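You operate a simulated robot arm through the tools that you are given. There is no shell and no other tool.

The job below is to be done with a simulated robot arm. You get a single attempt, and the scene is never put back.

JOB
Clear the way to the tail lamp: tighten the wheel knob, pull the pin, swing the carrier half out.
Fine: red pin in its cup, orange latch free.
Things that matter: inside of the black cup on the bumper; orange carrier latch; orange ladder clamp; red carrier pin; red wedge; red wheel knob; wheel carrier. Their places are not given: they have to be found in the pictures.

Only the result counts: the job must be done as asked and must still hold three seconds after the hand-in. Knocking over, shifting, dropping, spilling or breaking anything else fails it.

ROBOT AND FRAMES
A 6-joint arm with a two-finger gripper, fixed in place. Base frame: the origin is on the floor under the middle of its stand, x ahead of it, y to its left, z up. Readings come in cm, degrees, newtons and seconds.
It reaches about 157.2 cm from its shoulder. Its first joint turns from -166.0 to 166.0 degrees. Payload 2.45 kg.
Tool frame: the origin (TCP) lies between the finger pads and is the grasp point; the fingertips stand 2 cm ahead of it; z points along the fingers, y is the line along which they close. The gripper opens to 14 cm; its body begins 16.8 cm behind the TCP.
Orientation is told as [roll, pitch, yaw] about the base's x, y, z axes, in that order, counted from this pose: with the fingers straight down and closing along the base's y, the tool's x points along the base's -x, its y along +y and its z along -z.

CONTROLS
- The arm moves only by the tool jog_arm. Its argument "deltas" is text: rows parted by semicolons, each of 7 numbers parted by spaces: the turn, a rotation vector about the tool's x, y, z in units of 4 degrees (1.0 is 4 degrees), then the shift along the tool's x, y, z in units of 30 mm (1.0 is 30 mm), then the closure in counts, from 0 (fully open) to 255 (shut). In form: rx ry rz tx ty tz claw; .... A call has 1 to 20 rows; each row shifts and turns the commanded pose from where the row before left it, along the tool's axes as they then stand. A call with a number of a shift or a turn outside -1 to 1 is refused whole. Each row takes 0.2 s and may step no farther than 5 cm and 8.6 degrees from the row before; otherwise, or with a gripper value out of range, the whole call is refused. Where a pose cannot be reached the arm comes as near as it can. A force on the tool above 40 N (or 10 N above the force at the start of the call, whichever is more), or a blocked arm, ends the call early, and 0.2 s more pass. The fingers move at their own pace (about 4.5 cm/s each) and stop on an object; they squeeze with about 35 N. The grip force told is the motor's: it shows also when the fingers shut on nothing. Time passes only in rows, and 0.2 s behind the last, so rows that do not move let the fingers close. It gives the time, the measured TCP pose, the force on the tool (base axes), the opening and the grip force at its end, in the units of the frame above (readings bear some noise), with the torque about the TCP (base axes, N m) and any sound that the robot's microphone picked up.
- Cameras (640 x 400 px; columns grow to the right, rows downward): "scene" is fixed at [40.18, 64.81, 142.86]; the picture's right is [0.47, -0.89, 0.00], its down [-0.74, -0.39, -0.55] and it looks along [0.49, 0.26, -0.83] (base axes); focal length 214 px, centre (320, 200). "wrist" rides on the gripper at [7.8, 1.1, -20.9] in the tool frame; the picture's right is [-0.14, 0.99, 0.00], its down [-0.92, -0.13, -0.37] and it looks along [-0.37, -0.05, 0.93] (tool axes); focal length 280 px, centre (320, 200).
- capture(camera): a new picture of that camera. No time passes.
- pixel_to_xyz(camera, pixels): for up to 12 pixels [column, row] of the newest picture of that camera ("zoom" is the newest enlarged one), the place [x, y, z] in the base frame of the surface seen there, good to about 0.2 cm. No time passes.
- inspect(camera, box): a new picture of the part [left, top, right, bottom] of that camera's present view, enlarged. No time passes.
- finish_job(): hands the job in; it is judged then, once.

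Unless the task says otherwise, let go and move clear before handing in.

The tools are called after "Request:" as a command line: name --argument value ..., lists and objects as JSON in quotes. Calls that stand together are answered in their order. jog_arm: Moves the arm, as the interface text tells. Its arguments: {"type":"object","properties":{"deltas":{"type":"string"}},"required":["deltas"]} The other tools are called the same way: capture (camera) takes a picture; pixel_to_xyz (camera, pixels) gives the place of the surface under pixels of a picture; inspect (camera, box) takes an enlarged picture of a part of a camera's view; finish_job () hands the job in.

At the start:

```text
t: 0.0
tcp_pos: [63.91, 26.38, 133.61]
ee_rot: [0.0, -0.1, 0.1]
ft_force: [0.0, 0.2, 0.3]
torque: [0.02, 0.0, -0.01]
opening: 14.0
gripper_force: 0.1
```

scene: 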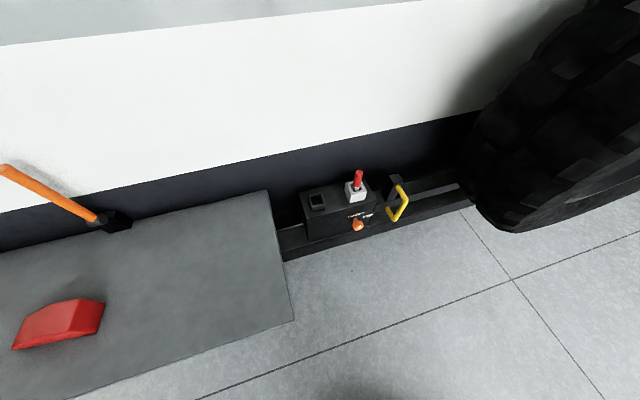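
wrist: 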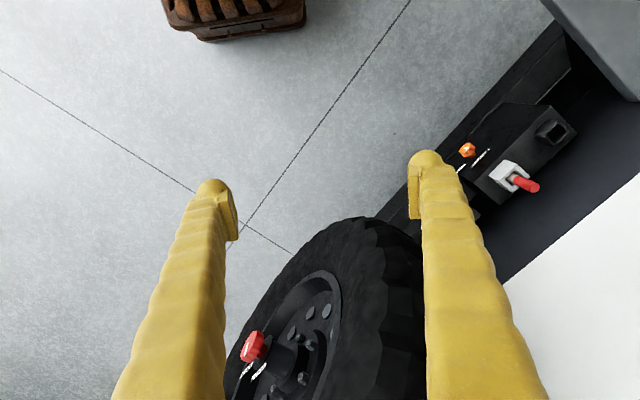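

The scene picture shows a black box on the bumper with a red pin at about (357,180), a cup at (317,200), an orange latch at (358,224) and a yellow handle at (398,203). The wrist picture shows the red wheel knob at (253,346). I'll enlarge both views before moving.

Request:
inspect --camera "scene" --box '[270, 150, 430, 250]'

Request:
inspect --camera "wrist" --box '[400, 80, 592, 200]'

Request:
inspect --camera "wrist" --box '[200, 250, 440, 400]'

```text
4.00 times, centred on (350, 200) of scene
```

zoom: 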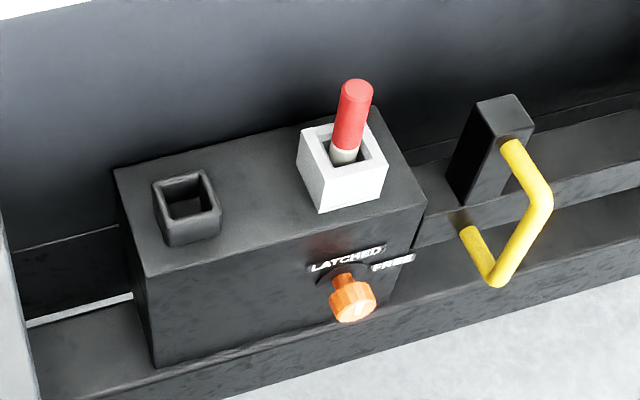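

```text
3.33 times, centred on (496, 140) of wrist
```

zoom: 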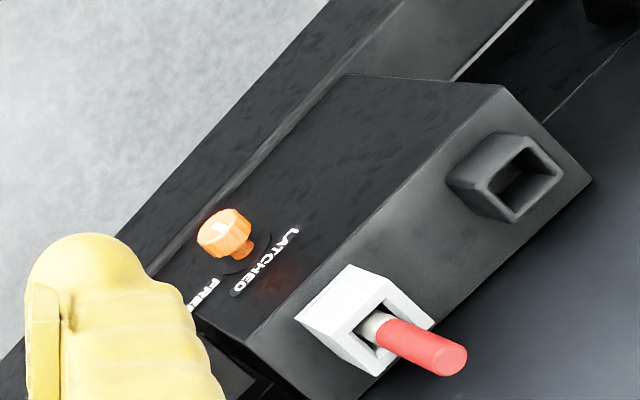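

```text
2.67 times, centred on (320, 325) of wrist
```

zoom: 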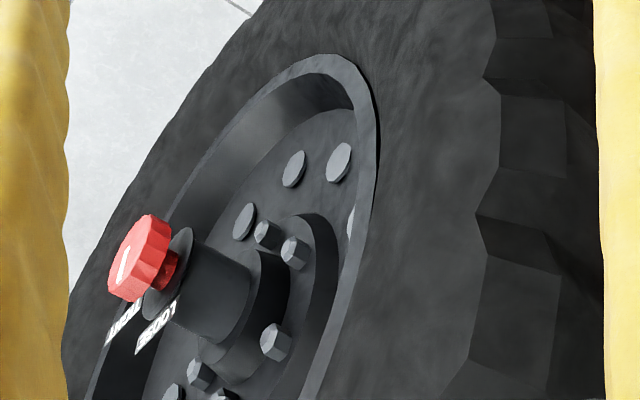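

The orange latch is a knob marked LATCHED/FREE, the pin stands in a white socket, and the red wheel knob sits on a stub with labels. I'll read off the places of these parts.

Request:
pixel_to_xyz --camera "scene" --pixels '[[358, 172], [357, 184], [316, 201], [317, 196], [358, 224], [407, 192], [398, 218], [388, 208], [340, 190], [310, 220], [375, 195], [310, 235]]'

Request:
pixel_to_xyz --camera "zoom" --pixels '[[125, 260], [150, 250], [165, 270], [190, 240], [130, 320], [155, 330], [230, 290], [340, 165], [250, 40], [375, 120], [530, 200], [600, 0]]'

Request:
pixel_to_xyz --camera "wrist" --pixels '[[535, 187], [515, 178], [552, 133], [467, 149], [250, 348], [260, 370], [247, 371], [240, 20], [520, 60], [480, 160], [540, 110], [500, 190]]'

```text
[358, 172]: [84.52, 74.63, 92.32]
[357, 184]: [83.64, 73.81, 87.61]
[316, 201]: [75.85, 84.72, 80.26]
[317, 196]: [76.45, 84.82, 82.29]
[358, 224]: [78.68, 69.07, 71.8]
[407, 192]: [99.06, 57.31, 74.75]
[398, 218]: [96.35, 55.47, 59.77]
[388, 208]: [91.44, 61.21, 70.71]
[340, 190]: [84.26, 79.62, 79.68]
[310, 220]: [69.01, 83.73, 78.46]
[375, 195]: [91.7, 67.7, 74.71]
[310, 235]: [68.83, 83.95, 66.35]
```

```text
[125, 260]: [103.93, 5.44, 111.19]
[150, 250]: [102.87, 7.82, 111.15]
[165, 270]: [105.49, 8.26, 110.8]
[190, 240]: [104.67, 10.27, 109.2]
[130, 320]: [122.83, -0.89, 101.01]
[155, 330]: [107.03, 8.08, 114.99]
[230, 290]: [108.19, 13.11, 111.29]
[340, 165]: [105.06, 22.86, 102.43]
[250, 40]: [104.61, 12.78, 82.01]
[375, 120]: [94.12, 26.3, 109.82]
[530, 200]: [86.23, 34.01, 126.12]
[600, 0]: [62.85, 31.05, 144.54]
```

```text
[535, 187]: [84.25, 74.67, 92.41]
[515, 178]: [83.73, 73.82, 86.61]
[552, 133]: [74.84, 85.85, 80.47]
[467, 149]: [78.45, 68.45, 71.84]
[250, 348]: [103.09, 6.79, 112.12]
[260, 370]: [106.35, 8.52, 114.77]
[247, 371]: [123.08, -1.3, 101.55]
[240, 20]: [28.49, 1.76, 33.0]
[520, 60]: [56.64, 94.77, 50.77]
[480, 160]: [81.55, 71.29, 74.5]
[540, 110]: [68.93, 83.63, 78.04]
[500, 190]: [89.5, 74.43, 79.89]
```

The pin top is near (84.4,74.7,92.4), the latch knob near (78.6,68.8,71.8), the cup near (75.5,85,80) and the wheel knob near (103.5,6.8,111.5). I need the vehicle's directions, so I'll query edges of the box, the cup and the handle.

Request:
inspect --camera "scene" --box '[290, 160, 418, 240]'

Request:
pixel_to_xyz --camera "scene" --pixels '[[100, 230], [200, 180], [300, 160], [400, 135], [290, 255], [450, 205], [440, 175], [470, 180], [200, 100], [400, 60], [510, 160], [560, 225]]'

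```text
5.00 times, centred on (354, 200) of scene
```

zoom: 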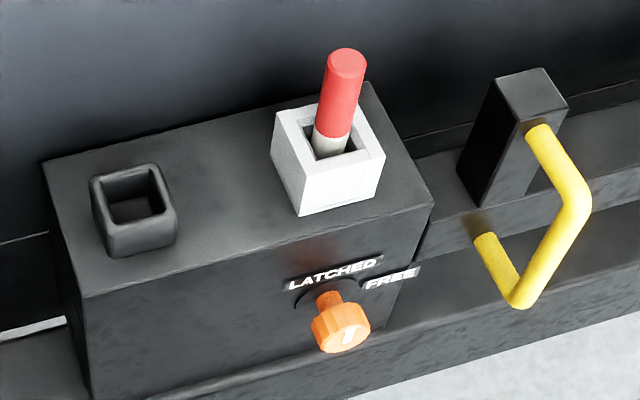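

```text
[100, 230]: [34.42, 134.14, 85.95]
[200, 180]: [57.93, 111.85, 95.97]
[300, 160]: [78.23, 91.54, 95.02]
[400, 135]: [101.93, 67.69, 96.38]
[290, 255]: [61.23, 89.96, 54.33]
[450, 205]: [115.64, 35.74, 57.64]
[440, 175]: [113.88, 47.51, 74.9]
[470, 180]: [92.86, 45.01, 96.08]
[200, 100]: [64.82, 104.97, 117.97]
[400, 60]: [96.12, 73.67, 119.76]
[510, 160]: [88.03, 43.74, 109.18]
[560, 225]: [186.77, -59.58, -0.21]
```

The wall runs along (1,-1,0)/√2 and the outward normal is (-1,-1,0)/√2, with the wheel knob's axis along that normal. I'll turn the tool to point horizontally at the vehicle with the camera on top, in place and well clear, so the wrist camera can see the knob and the rest.

Request:
jog_arm --deltas "-0.9696 0.4016 0.9696 0 0 0 0; -0.9696 0.4016 0.9696 0 0 0 0; -0.9696 0.4016 0.9696 0 0 0 0; -0.9696 0.4016 0.9696 0 0 0 0; -0.9696 0.4016 0.9696 0 0 0 0; -0.9696 0.4016 0.9696 0 0 0 0; -0.9696 0.4016 0.9696 0 0 0 0; -0.9696 0.4016 0.9696 0 0 0 0; -0.9696 0.4016 0.9696 0 0 0 0; -0.9696 0.4016 0.9696 0 0 0 0; -0.9696 0.4016 0.9696 0 0 0 0; -0.9696 0.4016 0.9696 0 0 0 0; -0.9696 0.4016 0.9696 0 0 0 0"

```text
t: 2.8
tcp_pos: [63.85, 26.51, 133.58]
ee_rot: [40.4, 37.5, -40.3]
ft_force: [0.2, -0.4, 0.4]
torque: [0.03, 0.0, 0.02]
opening: 14.0
gripper_force: 0.0
```

The turn went as planned with the TCP unmoved. I'll finish the second half of it.

Request:
jog_arm --deltas "-0.9696 0.4016 0.9696 0 0 0 0; -0.9696 0.4016 0.9696 0 0 0 0; -0.9696 0.4016 0.9696 0 0 0 0; -0.9696 0.4016 0.9696 0 0 0 0; -0.9696 0.4016 0.9696 0 0 0 0; -0.9696 0.4016 0.9696 0 0 0 0; -0.9696 0.4016 0.9696 0 0 0 0; -0.9696 0.4016 0.9696 0 0 0 0; -0.9696 0.4016 0.9696 0 0 0 0; -0.9696 0.4016 0.9696 0 0 0 0; -0.9696 0.4016 0.9696 0 0 0 0; -0.9696 0.4016 0.9696 0 0 0 0; -0.9696 0.4016 0.9696 0 0 0 0"

Request:
capture --camera "wrist"

Request:
capture --camera "scene"

```text
t: 5.6
tcp_pos: [63.9, 26.38, 133.59]
ee_rot: [-117.9, 89.8, 107.0]
ft_force: [-0.2, -0.7, -0.5]
torque: [-0.05, 0.0, -0.01]
opening: 13.99
gripper_force: 0.0
```

```text
taken
```

wrist: 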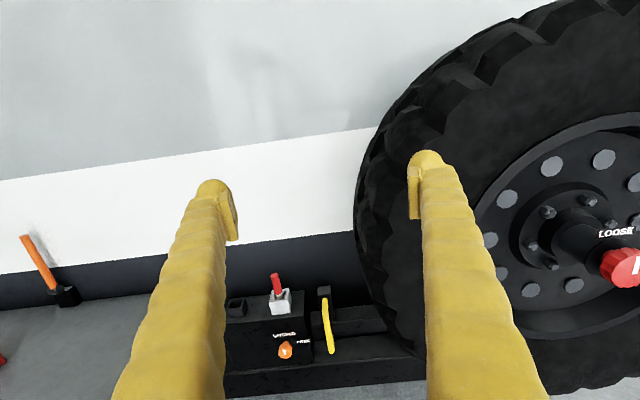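

```text
taken
```

scene: 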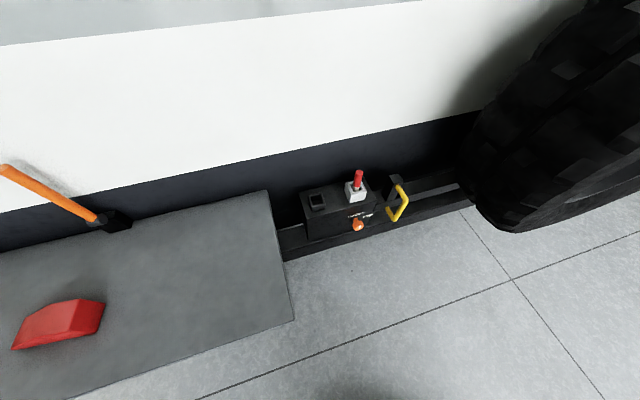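

The tool now points straight at the vehicle: image right is along the wall, and tool +x is up. The pictures show LOOSE by the red wheel knob at right. I'll move right along the wall and back a little to view the wheel, the knob and the hinge.

Request:
jog_arm --deltas "0 0 0 -0.4 1 -0.3 0; 0 0 0 -0.4 1 -0.3 0; 0 0 0 -0.4 1 -0.3 0; 0 0 0 -0.4 1 -0.3 0; 0 0 0 -0.4 1 -0.3 0; 0 0 0 -0.4 1 -0.3 0; 0 0 0 -0.4 1 -0.3 0; 0 0 0 -0.4 1 -0.3 0; 0 0 0 -0.4 1 -0.3 0; 0 0 0 -0.4 1 -0.3 0; 0 0 0 -0.4 1 -0.3 0; 0 0 0 -0.4 1 -0.3 0; 0 0 0 -0.4 1 -0.3 0; 0 0 0 -0.4 1 -0.3 0"

Request:
capture --camera "wrist"

```text
t: 8.6
tcp_pos: [84.66, -12.2, 116.7]
ee_rot: [-124.2, 89.9, 100.9]
ft_force: [-0.2, 0.7, -0.9]
torque: [0.04, -0.02, -0.02]
opening: 14.0
gripper_force: 0.1
```

```text
taken
```

wrist: 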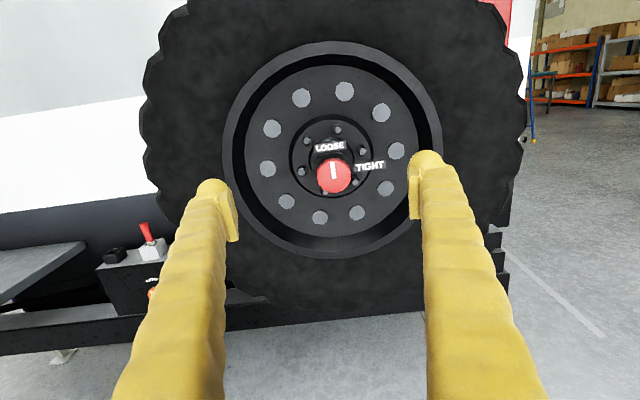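

The knob's white mark points at LOOSE, with TIGHT a quarter turn clockwise to its right. I'll zoom in to measure the knob and find the hinge at the wheel's right side.

Request:
inspect --camera "wrist" --box '[270, 120, 430, 220]'

Request:
pixel_to_xyz --camera "zoom" --pixels '[[255, 220], [190, 225], [322, 215], [260, 165], [260, 285], [200, 170], [240, 110], [400, 180], [140, 130], [210, 290], [310, 270]]'

Request:
inspect --camera "wrist" --box '[440, 180, 600, 280]'

Request:
pixel_to_xyz --camera "wrist" --pixels '[[490, 240], [497, 262], [500, 285], [480, 130], [330, 270], [150, 130], [300, 300], [180, 300], [400, 50], [500, 210]]'

```text
4.00 times, centred on (350, 170) of wrist
```

zoom: 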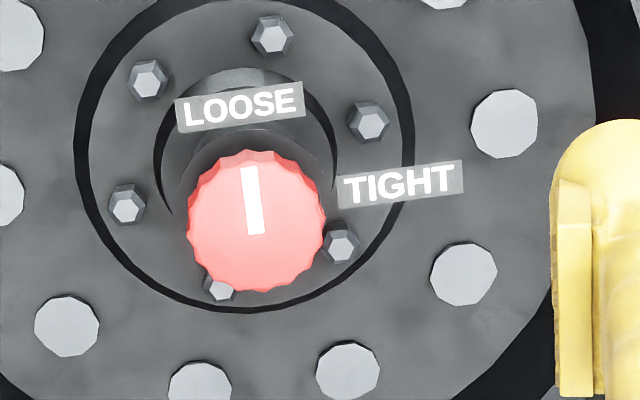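

```text
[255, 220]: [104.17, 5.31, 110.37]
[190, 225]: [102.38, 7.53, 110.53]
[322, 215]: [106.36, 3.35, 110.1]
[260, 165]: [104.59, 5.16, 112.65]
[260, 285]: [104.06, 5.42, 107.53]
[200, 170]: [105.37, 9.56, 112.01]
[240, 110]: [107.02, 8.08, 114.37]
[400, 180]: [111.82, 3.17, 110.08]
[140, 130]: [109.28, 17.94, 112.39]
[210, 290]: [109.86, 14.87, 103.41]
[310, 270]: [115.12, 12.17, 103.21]
```

```text
4.00 times, centred on (520, 230) of wrist
```

zoom: 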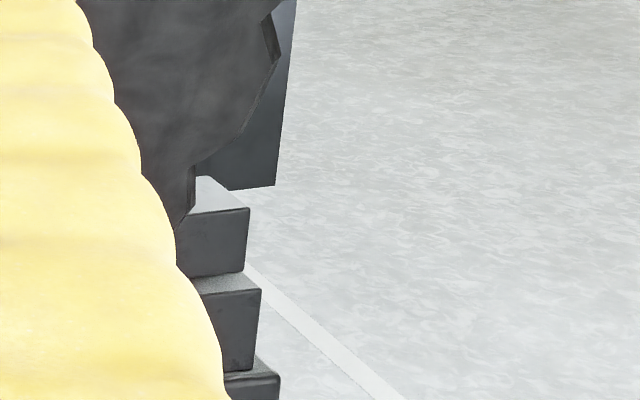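

```text
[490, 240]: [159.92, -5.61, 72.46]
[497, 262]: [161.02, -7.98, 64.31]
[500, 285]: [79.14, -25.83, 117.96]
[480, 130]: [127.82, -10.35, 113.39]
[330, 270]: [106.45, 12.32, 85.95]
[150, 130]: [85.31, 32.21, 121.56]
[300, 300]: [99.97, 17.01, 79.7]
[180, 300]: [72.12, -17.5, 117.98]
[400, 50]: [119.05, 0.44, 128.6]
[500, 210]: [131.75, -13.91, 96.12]
```

The knob's face centre is about (104.2,5.4,110.2) and it is about 5.7 cm across. The carrier's right end is near (160,-6,72). I'll move further right to look at the hinge and any markings for "half out".

Request:
jog_arm --deltas "0 0 0 0 1 0 0; 0 0 0 0 1 0 0; 0 0 0 0 1 0 0; 0 0 0 0 1 0 0; 0 0 0 0 1 0 0; 0 0 0 0 1 0 0; 0 0 0 0 1 0 0; 0 0 0 0 1 0 0; 0 0 0 0 1 0 0; 0 0 0 0 1 0 0"

Request:
capture --camera "wrist"

```text
t: 10.8
tcp_pos: [105.93, -33.43, 116.61]
ee_rot: [-121.8, 89.9, 103.0]
ft_force: [0.2, 1.3, 0.5]
torque: [-0.04, 0.06, -0.03]
opening: 13.97
gripper_force: 0.2
```

```text
taken
```

wrist: 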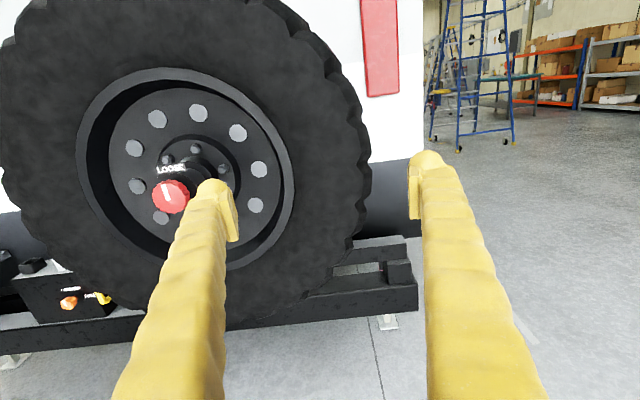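

Request:
inspect --camera "wrist" --box '[280, 210, 440, 310]'

Request:
pixel_to_xyz --camera "zoom" --pixels '[[430, 205], [520, 205], [430, 270], [525, 270], [470, 240], [350, 240], [300, 215], [300, 270], [500, 130], [400, 135], [350, 310], [540, 360]]'

Request:
pixel_to_xyz --camera "wrist" --pixels '[[380, 50], [60, 60], [340, 190], [290, 100], [190, 30], [170, 197], [110, 270], [300, 160]]'

```text
4.00 times, centred on (360, 260) of wrist
```

zoom: 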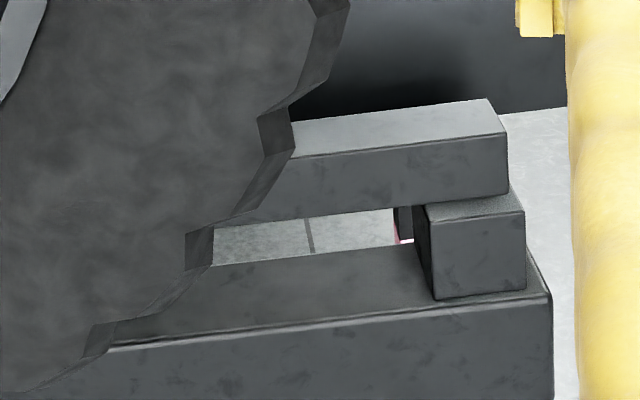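

```text
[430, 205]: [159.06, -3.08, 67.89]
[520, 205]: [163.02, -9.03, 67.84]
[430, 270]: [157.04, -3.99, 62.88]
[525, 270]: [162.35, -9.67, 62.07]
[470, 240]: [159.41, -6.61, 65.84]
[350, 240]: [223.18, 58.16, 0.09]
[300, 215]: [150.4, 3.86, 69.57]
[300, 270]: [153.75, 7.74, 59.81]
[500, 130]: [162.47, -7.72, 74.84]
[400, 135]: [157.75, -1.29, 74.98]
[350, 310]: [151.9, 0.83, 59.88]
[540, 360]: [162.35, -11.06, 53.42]
```

```text
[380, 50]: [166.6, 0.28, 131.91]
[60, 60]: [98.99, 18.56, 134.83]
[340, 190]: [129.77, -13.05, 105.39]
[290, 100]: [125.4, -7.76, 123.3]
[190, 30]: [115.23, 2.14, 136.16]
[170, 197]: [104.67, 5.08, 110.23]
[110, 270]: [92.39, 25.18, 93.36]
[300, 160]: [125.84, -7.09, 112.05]
```

The carrier is a long arm, about z 68–75, that ends over a post near (163,-3), which is the hinge on the right. I saw no "half" mark there. Next I'll line the gripper up in front of the red wheel knob, partly closed and still short of it.

Request:
jog_arm --deltas "0 0 0 -0.209 -0.953 0.3 95; 0 0 0 -0.209 -0.953 0.3 95; 0 0 0 -0.209 -0.953 0.3 95; 0 0 0 -0.209 -0.953 0.3 95; 0 0 0 -0.209 -0.953 0.3 95; 0 0 0 -0.209 -0.953 0.3 95; 0 0 0 -0.209 -0.953 0.3 95; 0 0 0 -0.209 -0.953 0.3 95; 0 0 0 -0.209 -0.953 0.3 95; 0 0 0 -0.209 -0.953 0.3 95; 0 0 0 0 0 0.9 95; 0 0 0 0 0 0.9 95"

Request:
capture --camera "wrist"

```text
t: 13.4
tcp_pos: [95.9, -2.78, 110.29]
ee_rot: [-114.3, 89.9, 110.6]
ft_force: [-0.5, -0.2, 0.3]
torque: [0.0, 0.0, 0.0]
opening: 8.81
gripper_force: 0.0
```

```text
taken
```

wrist: 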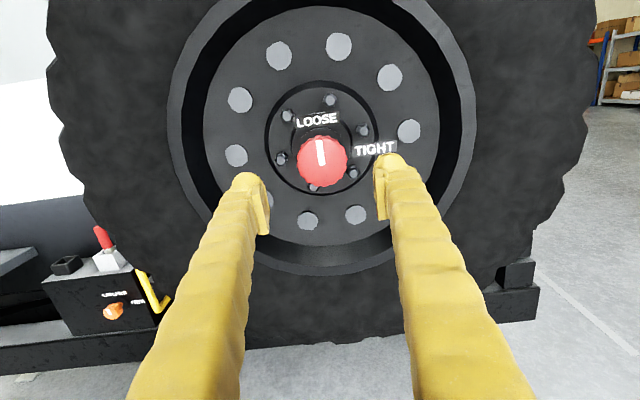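

TCP is at s≈69.8 in front of the knob, which shows at (322,160), about 12 cm short. I'll check the knob's centre and depth once more from this closer view.

Request:
inspect --camera "wrist" --box '[272, 105, 400, 185]'

Request:
pixel_to_xyz --camera "zoom" --pixels '[[250, 275], [130, 280], [370, 265], [250, 160], [255, 390], [240, 75], [500, 215], [200, 140], [300, 200]]'

```text
5.00 times, centred on (336, 145) of wrist
```

zoom: 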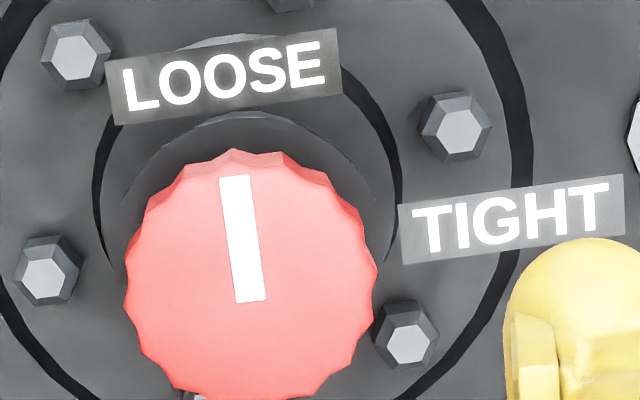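

```text
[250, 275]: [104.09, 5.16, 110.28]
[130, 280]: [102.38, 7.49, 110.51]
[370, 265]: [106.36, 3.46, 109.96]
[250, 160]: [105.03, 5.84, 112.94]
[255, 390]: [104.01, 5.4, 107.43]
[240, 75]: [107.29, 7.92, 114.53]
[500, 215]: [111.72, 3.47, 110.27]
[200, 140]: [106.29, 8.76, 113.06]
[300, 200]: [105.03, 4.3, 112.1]
```

The knob centre is at z≈110.2, s≈69.9, and matches the TCP. I'll advance 12 cm so the fingertips straddle the knob and stop short of the label plates, then close.

Request:
jog_arm --deltas "0 0 0 0 0.02 0.99 95; 0 0 0 0 0.02 0.99 95; 0 0 0 0 0 0.99 95; 0 0 0 0 0 0.99 95"

Request:
capture --camera "wrist"

```text
t: 14.4
tcp_pos: [104.43, 5.41, 110.5]
ee_rot: [-130.6, 89.9, 94.2]
ft_force: [0.3, -0.3, -0.2]
torque: [0.02, 0.02, -0.01]
opening: 8.79
gripper_force: 0.0
```

```text
taken
```

wrist: 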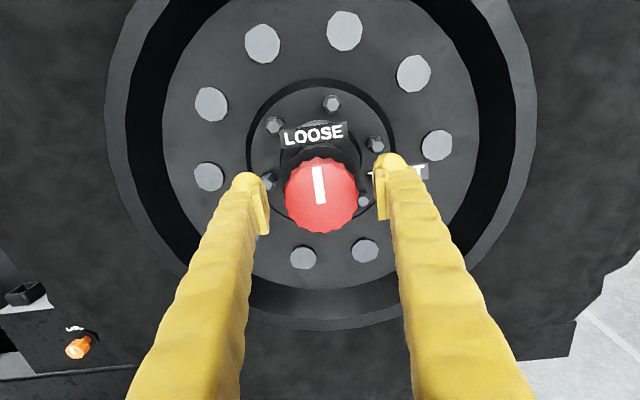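

The knob at (320,195) lies between the fingers. I'll close on it.

Request:
jog_arm --deltas "0 0 0 0 0 0 255; 0 0 0 0 0 0 255; 0 0 0 0 0 0 255; 0 0 0 0 0 0 255"

Request:
capture --camera "wrist"

```text
t: 15.4
tcp_pos: [104.43, 5.38, 110.2]
ee_rot: [-119.1, 89.9, 105.8]
ft_force: [13.3, -1.8, 1.0]
torque: [0.02, -0.07, -0.07]
opening: 5.88
gripper_force: 44.3
```

```text
taken
```

wrist: 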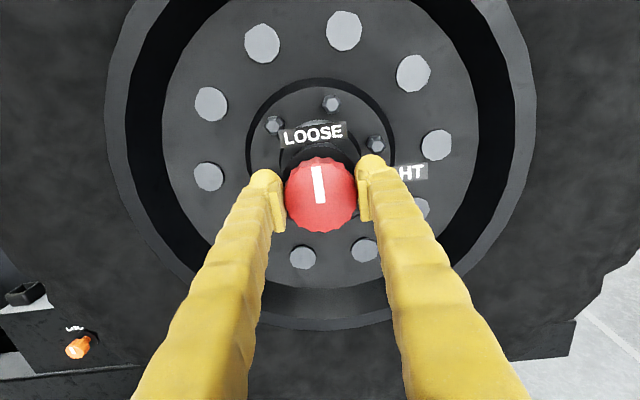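

The knob is gripped at 5.88 cm with about 11 N sideways on the tool, so it sits slightly to +y. I'll ease that by 1 mm and start turning clockwise towards TIGHT.

Request:
jog_arm --deltas "0 0 0 0 0.04 0 255; 0 0 0.5 0 0 0 255; 0 0 1 0 0 0 255; 0 0 1 0 0 0 255; 0 0 1 0 0 0 255; 0 0 1 0 0 0 255; 0 0 1 0 0 0 255; 0 0 1 0 0 0 255"

Request:
capture --camera "wrist"

```text
t: 17.2
tcp_pos: [104.49, 5.13, 110.4]
ee_rot: [-89.9, 63.8, 135.0]
ft_force: [16.2, -12.4, -8.1]
torque: [-0.19, 0.11, -0.1]
opening: 5.85
gripper_force: 44.7
```

```text
taken
```

wrist: 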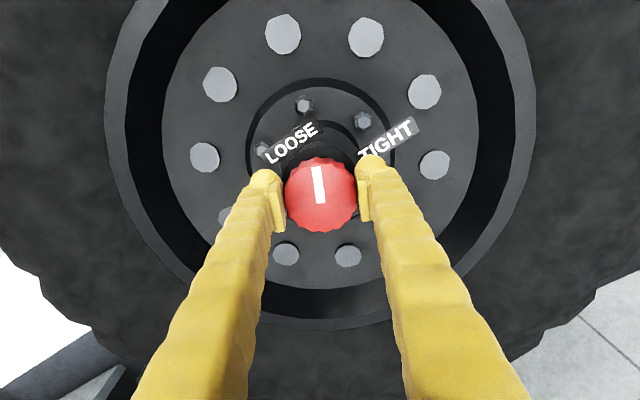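

The knob turns with the fingers, 26° so far, and the side force has grown to about 21 N along the closing line. My nudge went the wrong way, so I'll shift back about 2.5 mm along tool y and keep turning.

Request:
jog_arm --deltas "0 0 0 0 -0.08 0 255; 0 0 1 0 0 0 255; 0 0 1 0 0 0 255; 0 0 1 0 0 0 255; 0 0 1 0 0 0 255; 0 0 1 0 0 0 255; 0 0 1 0 0 0 255; 0 0 1 0 0 0 255"

Request:
capture --camera "wrist"

```text
t: 17.6
tcp_pos: [104.48, 5.24, 110.32]
ee_rot: [-89.8, 63.7, 134.9]
ft_force: [11.6, -1.4, -5.9]
torque: [-0.18, 0.12, -0.13]
opening: 5.87
gripper_force: 45.0
stopped in row 1: the force on the tool passed its limit at 46 N (the readings are from after the stop); the commanded pose is now the measured one
```

```text
taken
```

wrist: 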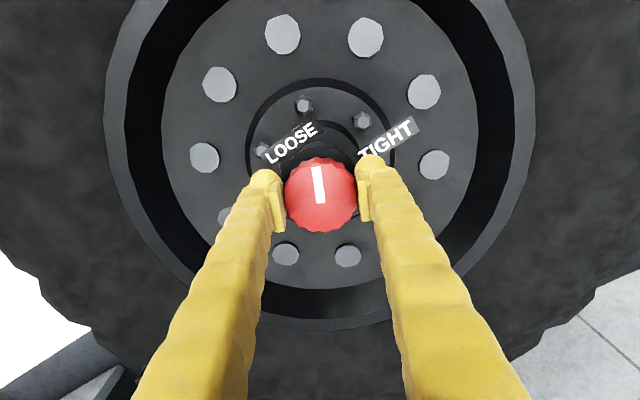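

The shift made a brief 46 N spike and the call stopped; the residual force is now about 13 N and the grip holds. I'll keep turning without any shift, watching the force.

Request:
jog_arm --deltas "0 0 0.5 0 0 0 255; 0 0 0.75 0 0 0 255; 0 0 0.75 0 0 0 255; 0 0 0.75 0 0 0 255; 0 0 0.75 0 0 0 255; 0 0 0.75 0 0 0 255; 0 0 0.75 0 0 0 255; 0 0 0.75 0 0 0 255"

Request:
capture --camera "wrist"

```text
t: 19.0
tcp_pos: [104.55, 5.2, 110.28]
ee_rot: [-89.9, 47.5, 134.9]
ft_force: [10.2, 0.9, -6.6]
torque: [-0.1, 0.06, -0.13]
opening: 5.87
gripper_force: 45.8
stopped in row 6: the force on the tool passed its limit at 41 N (the readings are from after the stop); the commanded pose is now the measured one
```

```text
taken
```

wrist: 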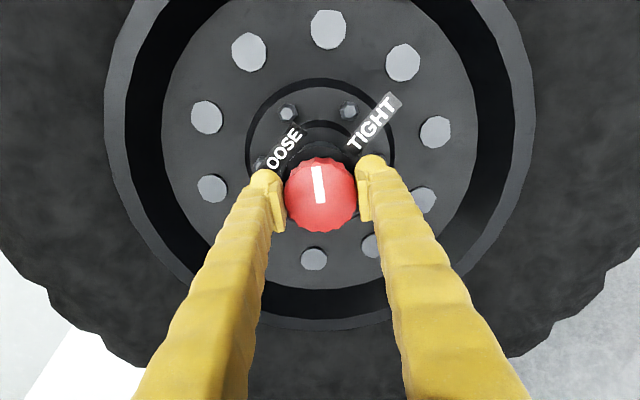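

The knob is turned about 42° so far, but the tool and knob axes are slightly off and the side load builds up. I'll open, re-centre on the knob axis (s≈69.93, z≈110.25) and grip afresh at this angle.

Request:
jog_arm --deltas "0 0 0 0 0 0 110; 0 0 0 0 0 0 110; 0 0 0 0 0 0 110"

Request:
inspect --camera "wrist" --box '[240, 120, 400, 220]'

Request:
pixel_to_xyz --camera "zoom" --pixels '[[185, 290], [320, 300], [455, 290], [320, 165], [250, 380], [390, 380], [240, 200], [400, 200]]'

```text
t: 19.8
tcp_pos: [104.6, 5.2, 110.4]
ee_rot: [-90.0, 47.5, 134.7]
ft_force: [-0.2, 0.1, 0.0]
torque: [-0.02, 0.01, 0.0]
opening: 7.97
gripper_force: 0.1
```

```text
4.00 times, centred on (320, 170) of wrist
```

zoom: 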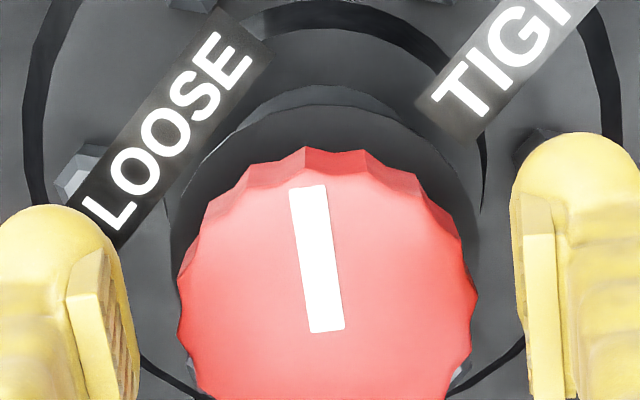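

```text
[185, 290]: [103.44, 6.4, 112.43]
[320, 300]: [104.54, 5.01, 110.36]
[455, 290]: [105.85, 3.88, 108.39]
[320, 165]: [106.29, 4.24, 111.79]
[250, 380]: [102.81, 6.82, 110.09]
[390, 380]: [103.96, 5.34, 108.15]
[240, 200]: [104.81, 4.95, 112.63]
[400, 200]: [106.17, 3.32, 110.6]
```

Released cleanly, with zero force. I'll take a frame with the whole knob in it, so its centre can be measured against the TCP.

Request:
inspect --camera "wrist" --box '[256, 150, 384, 230]'

Request:
pixel_to_xyz --camera "zoom" --pixels '[[150, 250], [505, 240], [330, 80], [335, 400], [210, 350], [450, 350], [220, 130], [440, 130], [330, 245]]'

```text
5.00 times, centred on (320, 190) of wrist
```

zoom: 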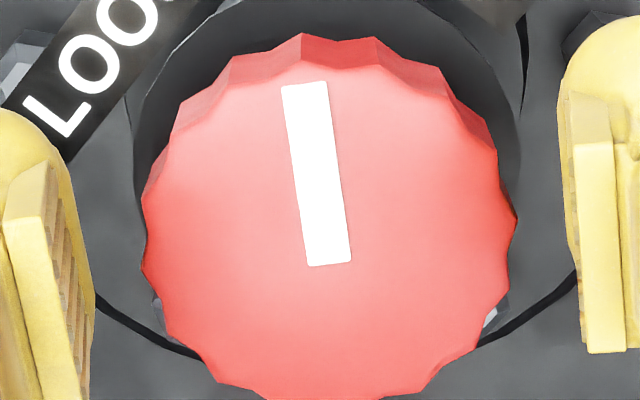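

```text
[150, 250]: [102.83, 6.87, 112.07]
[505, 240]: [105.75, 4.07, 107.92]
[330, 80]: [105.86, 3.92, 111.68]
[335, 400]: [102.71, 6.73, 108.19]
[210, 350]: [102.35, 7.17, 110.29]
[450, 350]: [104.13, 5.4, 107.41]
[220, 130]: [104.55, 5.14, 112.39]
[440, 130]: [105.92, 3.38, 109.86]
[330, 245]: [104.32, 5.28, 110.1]
```

The knob's centre works out at s≈70.0, z≈110.1, which is about 4 mm towards tool -x from the TCP, enough to explain the side load. I'll shift by that and close again.

Request:
jog_arm --deltas "0 0 0 -0.14 0 0 110; 0 0 0 0 0 0 110; 0 0 0 0 0 0 255; 0 0 0 0 0 0 255; 0 0 0 0 0 0 255"

```text
t: 21.0
tcp_pos: [104.29, 5.34, 109.84]
ee_rot: [-89.9, 47.5, 134.8]
ft_force: [6.6, -3.6, -8.0]
torque: [-0.06, 0.03, 0.02]
opening: 5.9
gripper_force: 38.4
```

Gripped with about 11 N residual, the same as the first time. I'll continue the clockwise turn.

Request:
jog_arm --deltas "0 0 0.5 0 0 0 255; 0 0 0.75 0 0 0 255; 0 0 0.75 0 0 0 255; 0 0 0.75 0 0 0 255; 0 0 0.75 0 0 0 255; 0 0 0.75 0 0 0 255; 0 0 0.75 0 0 0 255; 0 0 0.75 0 0 0 255"

Request:
capture --camera "wrist"

```text
t: 22.8
tcp_pos: [104.36, 5.36, 110.04]
ee_rot: [-90.0, 24.5, 134.7]
ft_force: [11.4, -8.0, -6.6]
torque: [-0.06, 0.02, -0.02]
opening: 5.87
gripper_force: 44.5
```

```text
taken
```

wrist: 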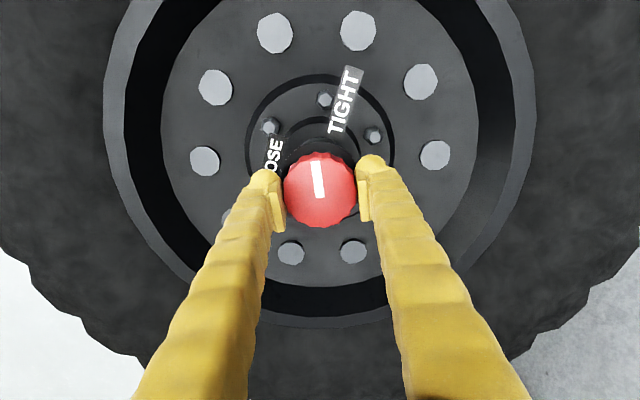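

The knob is at about 65° and the force is steady. I'll turn the remaining 24.5° to TIGHT.

Request:
jog_arm --deltas "0 0 0.75 0 0 0 255; 0 0 0.75 0 0 0 255; 0 0 0.75 0 0 0 255; 0 0 0.75 0 0 0 255; 0 0 0.75 0 0 0 255; 0 0 0.75 0 0 0 255; 0 0 0.75 0 0 0 255; 0 0 0.75 0 0 0 255; 0 0 0.1 0 0 0 255"

Request:
capture --camera "wrist"

```text
t: 24.8
tcp_pos: [104.36, 5.39, 109.99]
ee_rot: [-90.0, 0.0, 134.7]
ft_force: [5.5, -9.0, -9.5]
torque: [-0.08, 0.12, -0.25]
opening: 5.89
gripper_force: 44.5
```

```text
taken
```

wrist: 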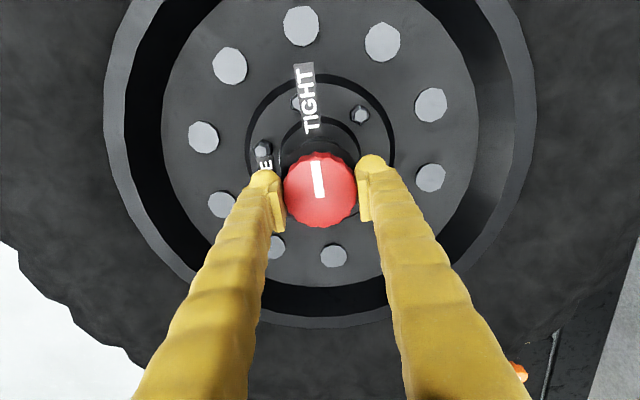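

The mark now points along the TIGHT label. I'll open the fingers and check where the knob really stands once let go.

Request:
jog_arm --deltas "0 0 0 0 0 0 100; 0 0 0 0 0 0 100; 0 0 0 0 0 0 100"

Request:
inspect --camera "wrist" --box '[240, 50, 400, 230]'

```text
t: 25.6
tcp_pos: [104.29, 5.42, 110.12]
ee_rot: [-90.0, 0.0, 134.7]
ft_force: [0.2, -0.1, -0.5]
torque: [0.01, -0.02, 0.0]
opening: 8.52
gripper_force: 0.0
```

```text
2.22 times, centred on (320, 140) of wrist
```

zoom: 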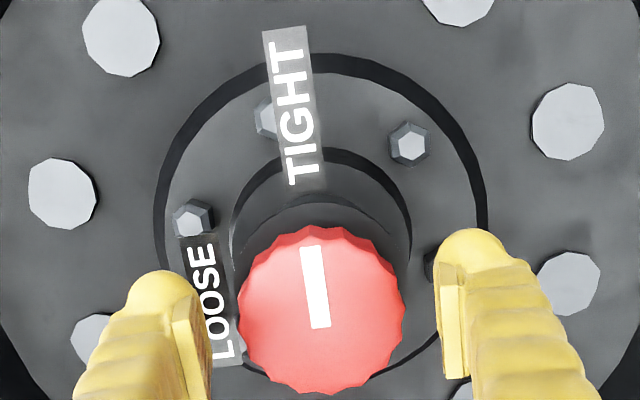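

Released with zero force, and the white mark lies along TIGHT with the knob staying put. I'll back straight out, then turn the tool back upright for the pin.

Request:
jog_arm --deltas "0 0 0 0 0 -1 100; 0 0 -0.5 0 0 -1 100; 0 0 -1 0 0 -1 100; 0 0 -1 0 0 -1 100; 0 0 -1 0 0 -1 100; 0 0 -1 0 0 0 100; 0 0 -1 0 0 0 100; 0 0 -1 0 0 0 100; 0 0 -1 0 0 0 100; 0 0 -1 0 0 0 100; 0 0 -1 0 0 0 100; 0 0 -1 0 0 0 100; 0 0 -1 0 0 0 100; 0 0 -1 0 0 0 100; 0 0 -1 0 0 0 100; 0 0 -1 0 0 0 100; 0 0 -1 0 0 0 100; 0 0 -1 0 0 0 100; 0 0 -1 0 0 0 100; 0 0 -1 0 0 0 100"

Request:
capture --camera "wrist"

```text
t: 29.8
tcp_pos: [93.6, -5.27, 110.15]
ee_rot: [-89.9, 74.1, 134.8]
ft_force: [0.5, 0.7, 0.6]
torque: [0.01, 0.0, -0.02]
opening: 8.51
gripper_force: 0.1
```

```text
taken
```

wrist: 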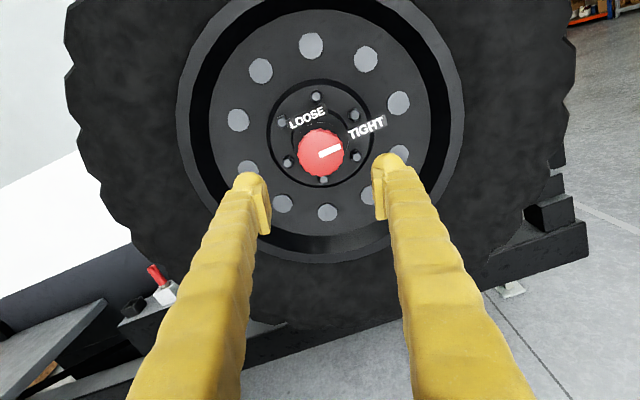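

The mark is clearly on TIGHT at (330,152). I'll finish the turn back to upright and move left towards the pin, keeping the distance out.

Request:
jog_arm --deltas "0 0 -1 0 0 0 100; 0 0 -1 0 0 0 100; 0 0 -1 0 0 0 100; 0 0 -0.97 0 0 0 100; 0 0 0 -0.3 -1 0 100; 0 0 0 -0.3 -1 0 100; 0 0 0 -0.3 -1 0 100; 0 0 0 -0.3 -1 0 100; 0 0 0 -0.3 -1 0 100; 0 0 0 -0.3 -1 0 100; 0 0 0 -0.3 -1 0 100; 0 0 0 -0.3 -1 0 100; 0 0 0 -0.3 -1 0 100; 0 0 0 -0.3 -1 0 100; 0 0 0 -0.3 -1 0 100; 0 0 0 -0.3 -1 0 100; 0 0 0 -0.3 -1 0 100; 0 0 0 -0.3 -1 0 100; 0 0 0 -0.3 -1 0 100; 0 0 0 -0.3 -1 0 100"

Request:
capture --camera "wrist"

```text
t: 34.0
tcp_pos: [71.4, 29.34, 96.96]
ee_rot: [-19.9, 89.9, -155.1]
ft_force: [-0.7, 0.0, 0.6]
torque: [0.02, -0.01, 0.01]
opening: 8.5
gripper_force: 0.0
out of reach, approached as far as the arm can: row 15, 16, 17, 18, 19, 20
```

```text
taken
```

wrist: 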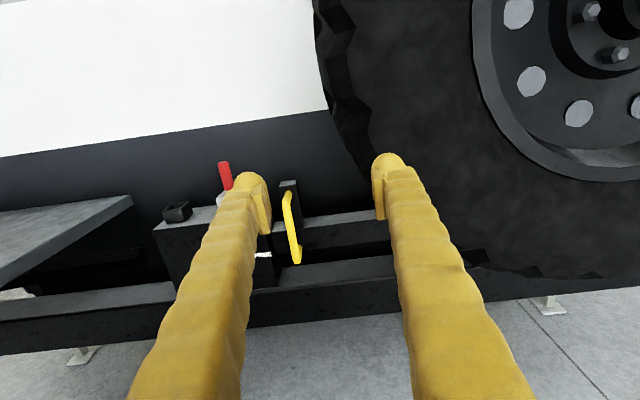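

The last rows could not be reached, because at that stand-off the wrist folds too near the base. The TCP stopped at about s=29.7, d=48.8. Moving closer to the wall brings it back in reach, so I'll take small inward steps and see how the command responds.

Request:
jog_arm --deltas "0 0 0 0 0 0.5 100; 0 0 0 0 0 0.5 100"

```text
t: 34.6
tcp_pos: [73.55, 31.34, 97.05]
ee_rot: [13.0, 90.1, -122.3]
ft_force: [-0.6, -0.4, 0.5]
torque: [0.01, 0.01, -0.01]
opening: 8.53
gripper_force: 0.1
```

The command restarts from the measured pose, and the arm moved inward as asked. I'll move left and inward in a diagonal, toward a place in front of the pin.

Request:
jog_arm --deltas "0 0 0 0 -0.9 0.5 100; 0 0 0 0 -0.9 0.5 100; 0 0 0 0 -0.9 0.5 100; 0 0 0 0 -0.9 0.5 100; 0 0 0 0 -0.9 0.5 100; 0 0 0 0 -0.9 0.5 100"

Request:
capture --camera "wrist"

Request:
capture --camera "scene"

```text
t: 36.0
tcp_pos: [69.03, 48.27, 97.02]
ee_rot: [-22.4, 90.0, -156.9]
ft_force: [0.1, -0.7, 0.3]
torque: [-0.01, 0.03, 0.03]
opening: 8.52
gripper_force: 0.3
out of reach, approached as far as the arm can: row 6
```

```text
taken
```

wrist: 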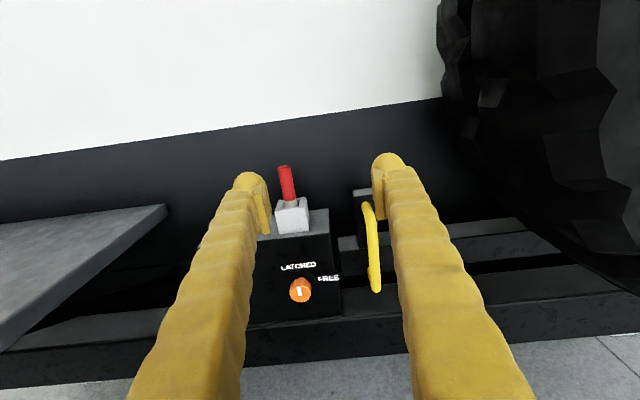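

```text
taken
```

scene: 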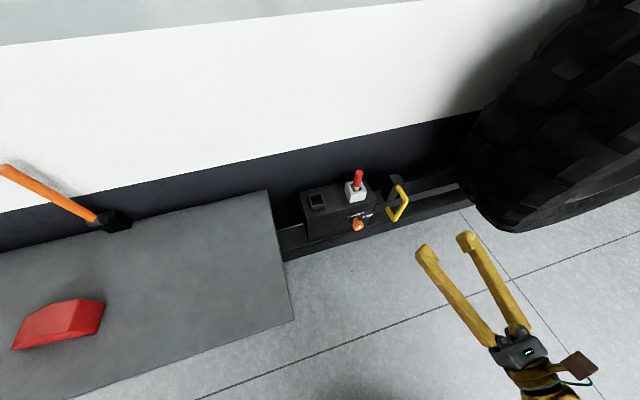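

The pin is at (287,183) in the wrist view, left of centre. TCP is at s≈14.7, d≈37. I'll go on left and inward to stand in front of the pin, at d≈25.

Request:
jog_arm --deltas "0 0 0 0 -0.3 1 90; 0 0 0 0 -0.6 1 90; 0 0 0 0 -0.8 1 90; 0 0 0 0 -0.9 1 90"

Request:
capture --camera "wrist"

```text
t: 37.0
tcp_pos: [76.53, 55.76, 97.38]
ee_rot: [-5.7, 89.8, -138.6]
ft_force: [-0.8, 0.1, 1.2]
torque: [0.0, 0.0, -0.01]
opening: 9.08
gripper_force: 0.1
out of reach, approached as far as the arm can: row 1, 2, 3, 4
```

```text
taken
```

wrist: 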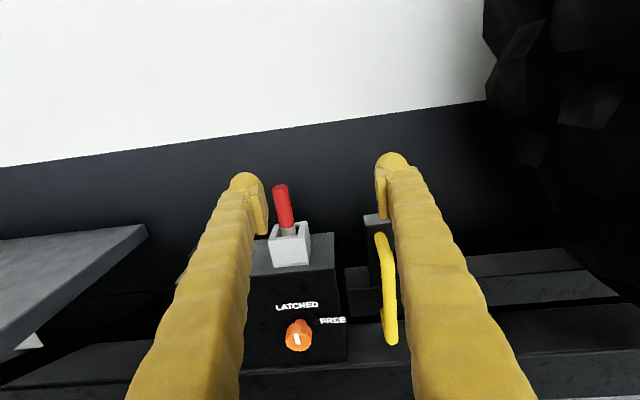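

The last move slid only inward (s stayed at 14.7), so a wrist joint is up against its limit in this camera-up posture. I'll back out to the open start area and unwind the turn, then approach the pin from the natural posture instead.

Request:
jog_arm --deltas "0 0 0 0.5 0.3 -1 60; 0 0 0 0.8 0.4 -1 60; 0 0 0 1 0.4 -1 60; 0 0 0 1 0.4 -1 60; 0 0 0 1 0.5 -1 60; 0 0 0 1 0.5 -1 60; 0 0 0 1 0.5 -1 60; 0 0 0 1 0.5 -1 60; 0 0 0 1 0.5 -1 60; 0 0 0 1 0.5 -1 60; 0 0 0 1 0.5 0 60; 0 0 0 1 0.2 0 60; 0 0 0 1 0 0 60"

```text
t: 39.8
tcp_pos: [66.65, 23.08, 134.44]
ee_rot: [-45.9, 90.0, 178.8]
ft_force: [-0.2, -0.6, 0.0]
torque: [0.02, -0.01, -0.01]
opening: 10.72
gripper_force: 0.1
out of reach, approached as far as the arm can: row 1
```

I'm back at the open area near the start pose. I'll unwind the tool turn exactly in reverse.

Request:
jog_arm --deltas "0.9696 -0.4016 -0.9696 0 0 0 60; 0.9696 -0.4016 -0.9696 0 0 0 60; 0.9696 -0.4016 -0.9696 0 0 0 60; 0.9696 -0.4016 -0.9696 0 0 0 60; 0.9696 -0.4016 -0.9696 0 0 0 60; 0.9696 -0.4016 -0.9696 0 0 0 60; 0.9696 -0.4016 -0.9696 0 0 0 60; 0.9696 -0.4016 -0.9696 0 0 0 60; 0.9696 -0.4016 -0.9696 0 0 0 60; 0.9696 -0.4016 -0.9696 0 0 0 60; 0.9696 -0.4016 -0.9696 0 0 0 60; 0.9696 -0.4016 -0.9696 0 0 0 60; 0.9696 -0.4016 -0.9696 0 0 0 60; 0.9696 -0.4016 -0.9696 0 0 0 60; 0.9696 -0.4016 -0.9696 0 0 0 60; 0.9696 -0.4016 -0.9696 0 0 0 60; 0.9696 -0.4016 -0.9696 0 0 0 60; 0.9696 -0.4016 -0.9696 0 0 0 60; 0.9696 -0.4016 -0.9696 0 0 0 60; 0.9696 -0.4016 -0.9696 0 0 0 60"

Request:
jog_arm --deltas "0.9696 -0.4016 -0.9696 0 0 0 60; 0.9696 -0.4016 -0.9696 0 0 0 60; 0.9696 -0.4016 -0.9696 0 0 0 60; 0.9696 -0.4016 -0.9696 0 0 0 60; 0.9696 -0.4016 -0.9696 0 0 0 60; 0.9696 -0.4016 -0.9696 0 0 0 60"

```text
t: 44.0
tcp_pos: [66.5, 22.73, 134.44]
ee_rot: [20.9, 13.7, -21.4]
ft_force: [0.5, 0.1, 0.7]
torque: [0.01, 0.02, 0.02]
opening: 10.69
gripper_force: 0.0
```

```text
t: 45.4
tcp_pos: [66.63, 22.85, 134.41]
ee_rot: [-0.2, 0.0, -0.3]
ft_force: [0.3, -0.6, 1.2]
torque: [-0.02, 0.0, 0.0]
opening: 10.73
gripper_force: 0.0
```

The tool is back to fingers-down (rot ≈ 0). Now I'll yaw 45° so the fingers close along the wall, then start tilting the fingers towards the vehicle.

Request:
jog_arm --deltas "0 0 -0.9375 0 0 0 60; 0 0 -0.9375 0 0 0 60; 0 0 -0.9375 0 0 0 60; 0 0 -0.9375 0 0 0 60; 0 0 -0.9375 0 0 0 60; 0 0 -0.9375 0 0 0 60; 0 0 -0.9375 0 0 0 60; 0 0 -0.9375 0 0 0 60; 0 0 -0.9375 0 0 0 60; 0 0 -0.9375 0 0 0 60; 0 0 -0.9375 0 0 0 60; 0 0 -0.9375 0 0 0 60; 0 -1 0 0 0 0 60; 0 -1 0 0 0 0 60; 0 -1 0 0 0 0 60; 0 -1 0 0 0 0 60; 0 -1 0 0 0 0 60; 0 -1 0 0 0 0 60; 0 -1 0 0 0 0 60; 0 -1 0 0 0 0 60"

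```text
t: 49.6
tcp_pos: [66.62, 22.82, 134.32]
ee_rot: [0.0, -32.1, 44.8]
ft_force: [0.3, -0.4, 0.0]
torque: [-0.01, 0.0, 0.0]
opening: 10.72
gripper_force: 0.1
```

The natural posture works, with a 32° tilt so far. I'll tilt on to 60° from vertical and travel diagonally toward a point in front of and above the pin.

Request:
jog_arm --deltas "0 -1 0 0 0 0 60; 0 -1 0 0 0 0 60; 0 -1 0 0 0 0 60; 0 -1 0 0 0 0 60; 0 -1 0 0 0 0 60; 0 -1 0 0 0 0 60; 0 -1 0 0 0 0 60; 0 0 0 0.21 0.533 0.937 60; 0 0 0 0.21 0.533 0.937 60; 0 0 0 0.21 0.533 0.937 60; 0 0 0 0.21 0.533 0.937 60; 0 0 0 0.21 0.533 0.937 60; 0 0 0 0.21 0.533 0.937 60; 0 0 0 0.21 0.533 0.937 60; 0 0 0 0.21 0.533 0.937 60; 0 0 0 0.21 0.533 0.937 60; 0 0 0 0.21 0.533 0.937 60; 0 0 0 0.21 0.533 0.937 60; 0 0 0 0.21 0.533 0.937 60"

Request:
capture --camera "wrist"

Request:
capture --camera "scene"

```text
t: 53.6
tcp_pos: [71.31, 54.4, 110.96]
ee_rot: [-0.2, -59.9, 44.9]
ft_force: [0.5, 0.1, 0.0]
torque: [-0.03, 0.01, 0.01]
opening: 10.68
gripper_force: 0.1
```

```text
taken
```

wrist: 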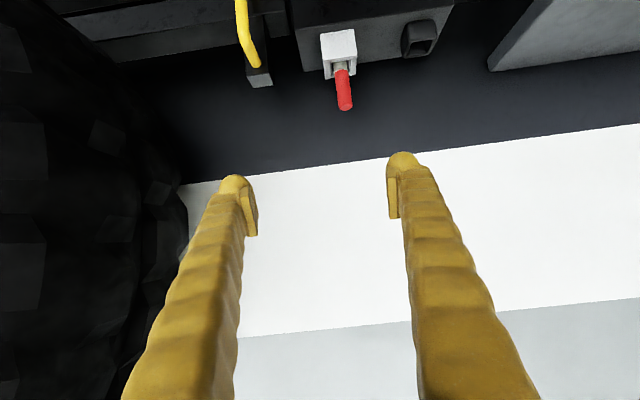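

```text
taken
```

scene: 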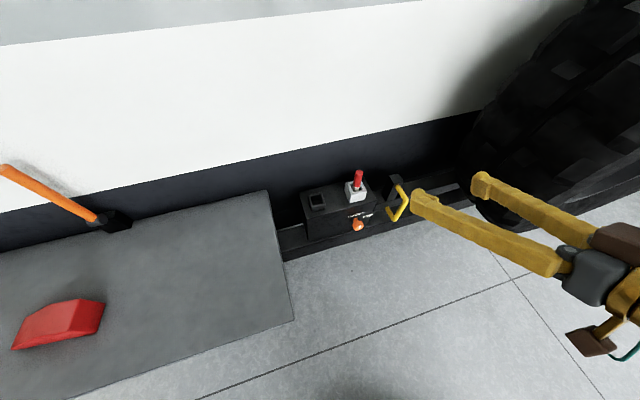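

This posture reaches fine. The wrist picture is upside down, with the pin at (343,90), the cup at (420,38) and the handle at (245,35). I'll zoom in to measure the pin, socket and cup precisely.

Request:
inspect --camera "wrist" --box '[300, 10, 460, 120]'

Request:
pixel_to_xyz --camera "zoom" --pixels '[[185, 395], [165, 260], [185, 320], [110, 190], [210, 180], [130, 220], [215, 220], [420, 90], [535, 65], [440, 170], [530, 160], [480, 130]]'

Request:
inspect --camera "scene" --box '[300, 165, 380, 215]'

Request:
pixel_to_xyz --camera "zoom" --pixels '[[465, 60], [445, 100], [430, 140], [370, 110], [460, 110], [395, 200], [510, 180], [85, 200], [180, 200], [130, 240], [200, 270], [130, 280]]'

```text
3.64 times, centred on (380, 65) of wrist
```

zoom: 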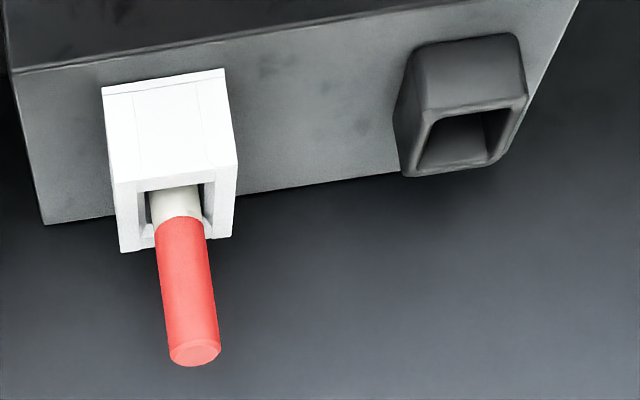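

```text
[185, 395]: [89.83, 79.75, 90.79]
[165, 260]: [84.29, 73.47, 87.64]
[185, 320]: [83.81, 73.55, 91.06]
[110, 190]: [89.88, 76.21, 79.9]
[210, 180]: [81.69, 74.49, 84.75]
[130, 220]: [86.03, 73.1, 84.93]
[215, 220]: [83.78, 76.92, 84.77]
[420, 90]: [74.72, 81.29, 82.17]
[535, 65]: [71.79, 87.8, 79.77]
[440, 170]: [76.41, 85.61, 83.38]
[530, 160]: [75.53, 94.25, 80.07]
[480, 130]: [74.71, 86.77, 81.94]
```

```text
8.00 times, centred on (340, 190) of scene
```

zoom: 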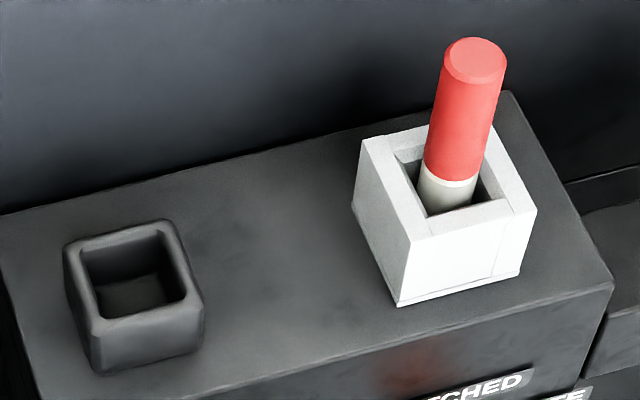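

```text
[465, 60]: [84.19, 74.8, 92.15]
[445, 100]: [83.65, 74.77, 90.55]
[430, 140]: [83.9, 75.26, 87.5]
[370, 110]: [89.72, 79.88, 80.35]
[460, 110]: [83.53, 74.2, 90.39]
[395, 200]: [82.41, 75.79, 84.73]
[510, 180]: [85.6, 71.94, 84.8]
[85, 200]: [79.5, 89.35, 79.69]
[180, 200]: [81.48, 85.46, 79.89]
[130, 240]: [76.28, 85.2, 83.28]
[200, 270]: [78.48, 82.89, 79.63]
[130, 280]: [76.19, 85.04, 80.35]
```

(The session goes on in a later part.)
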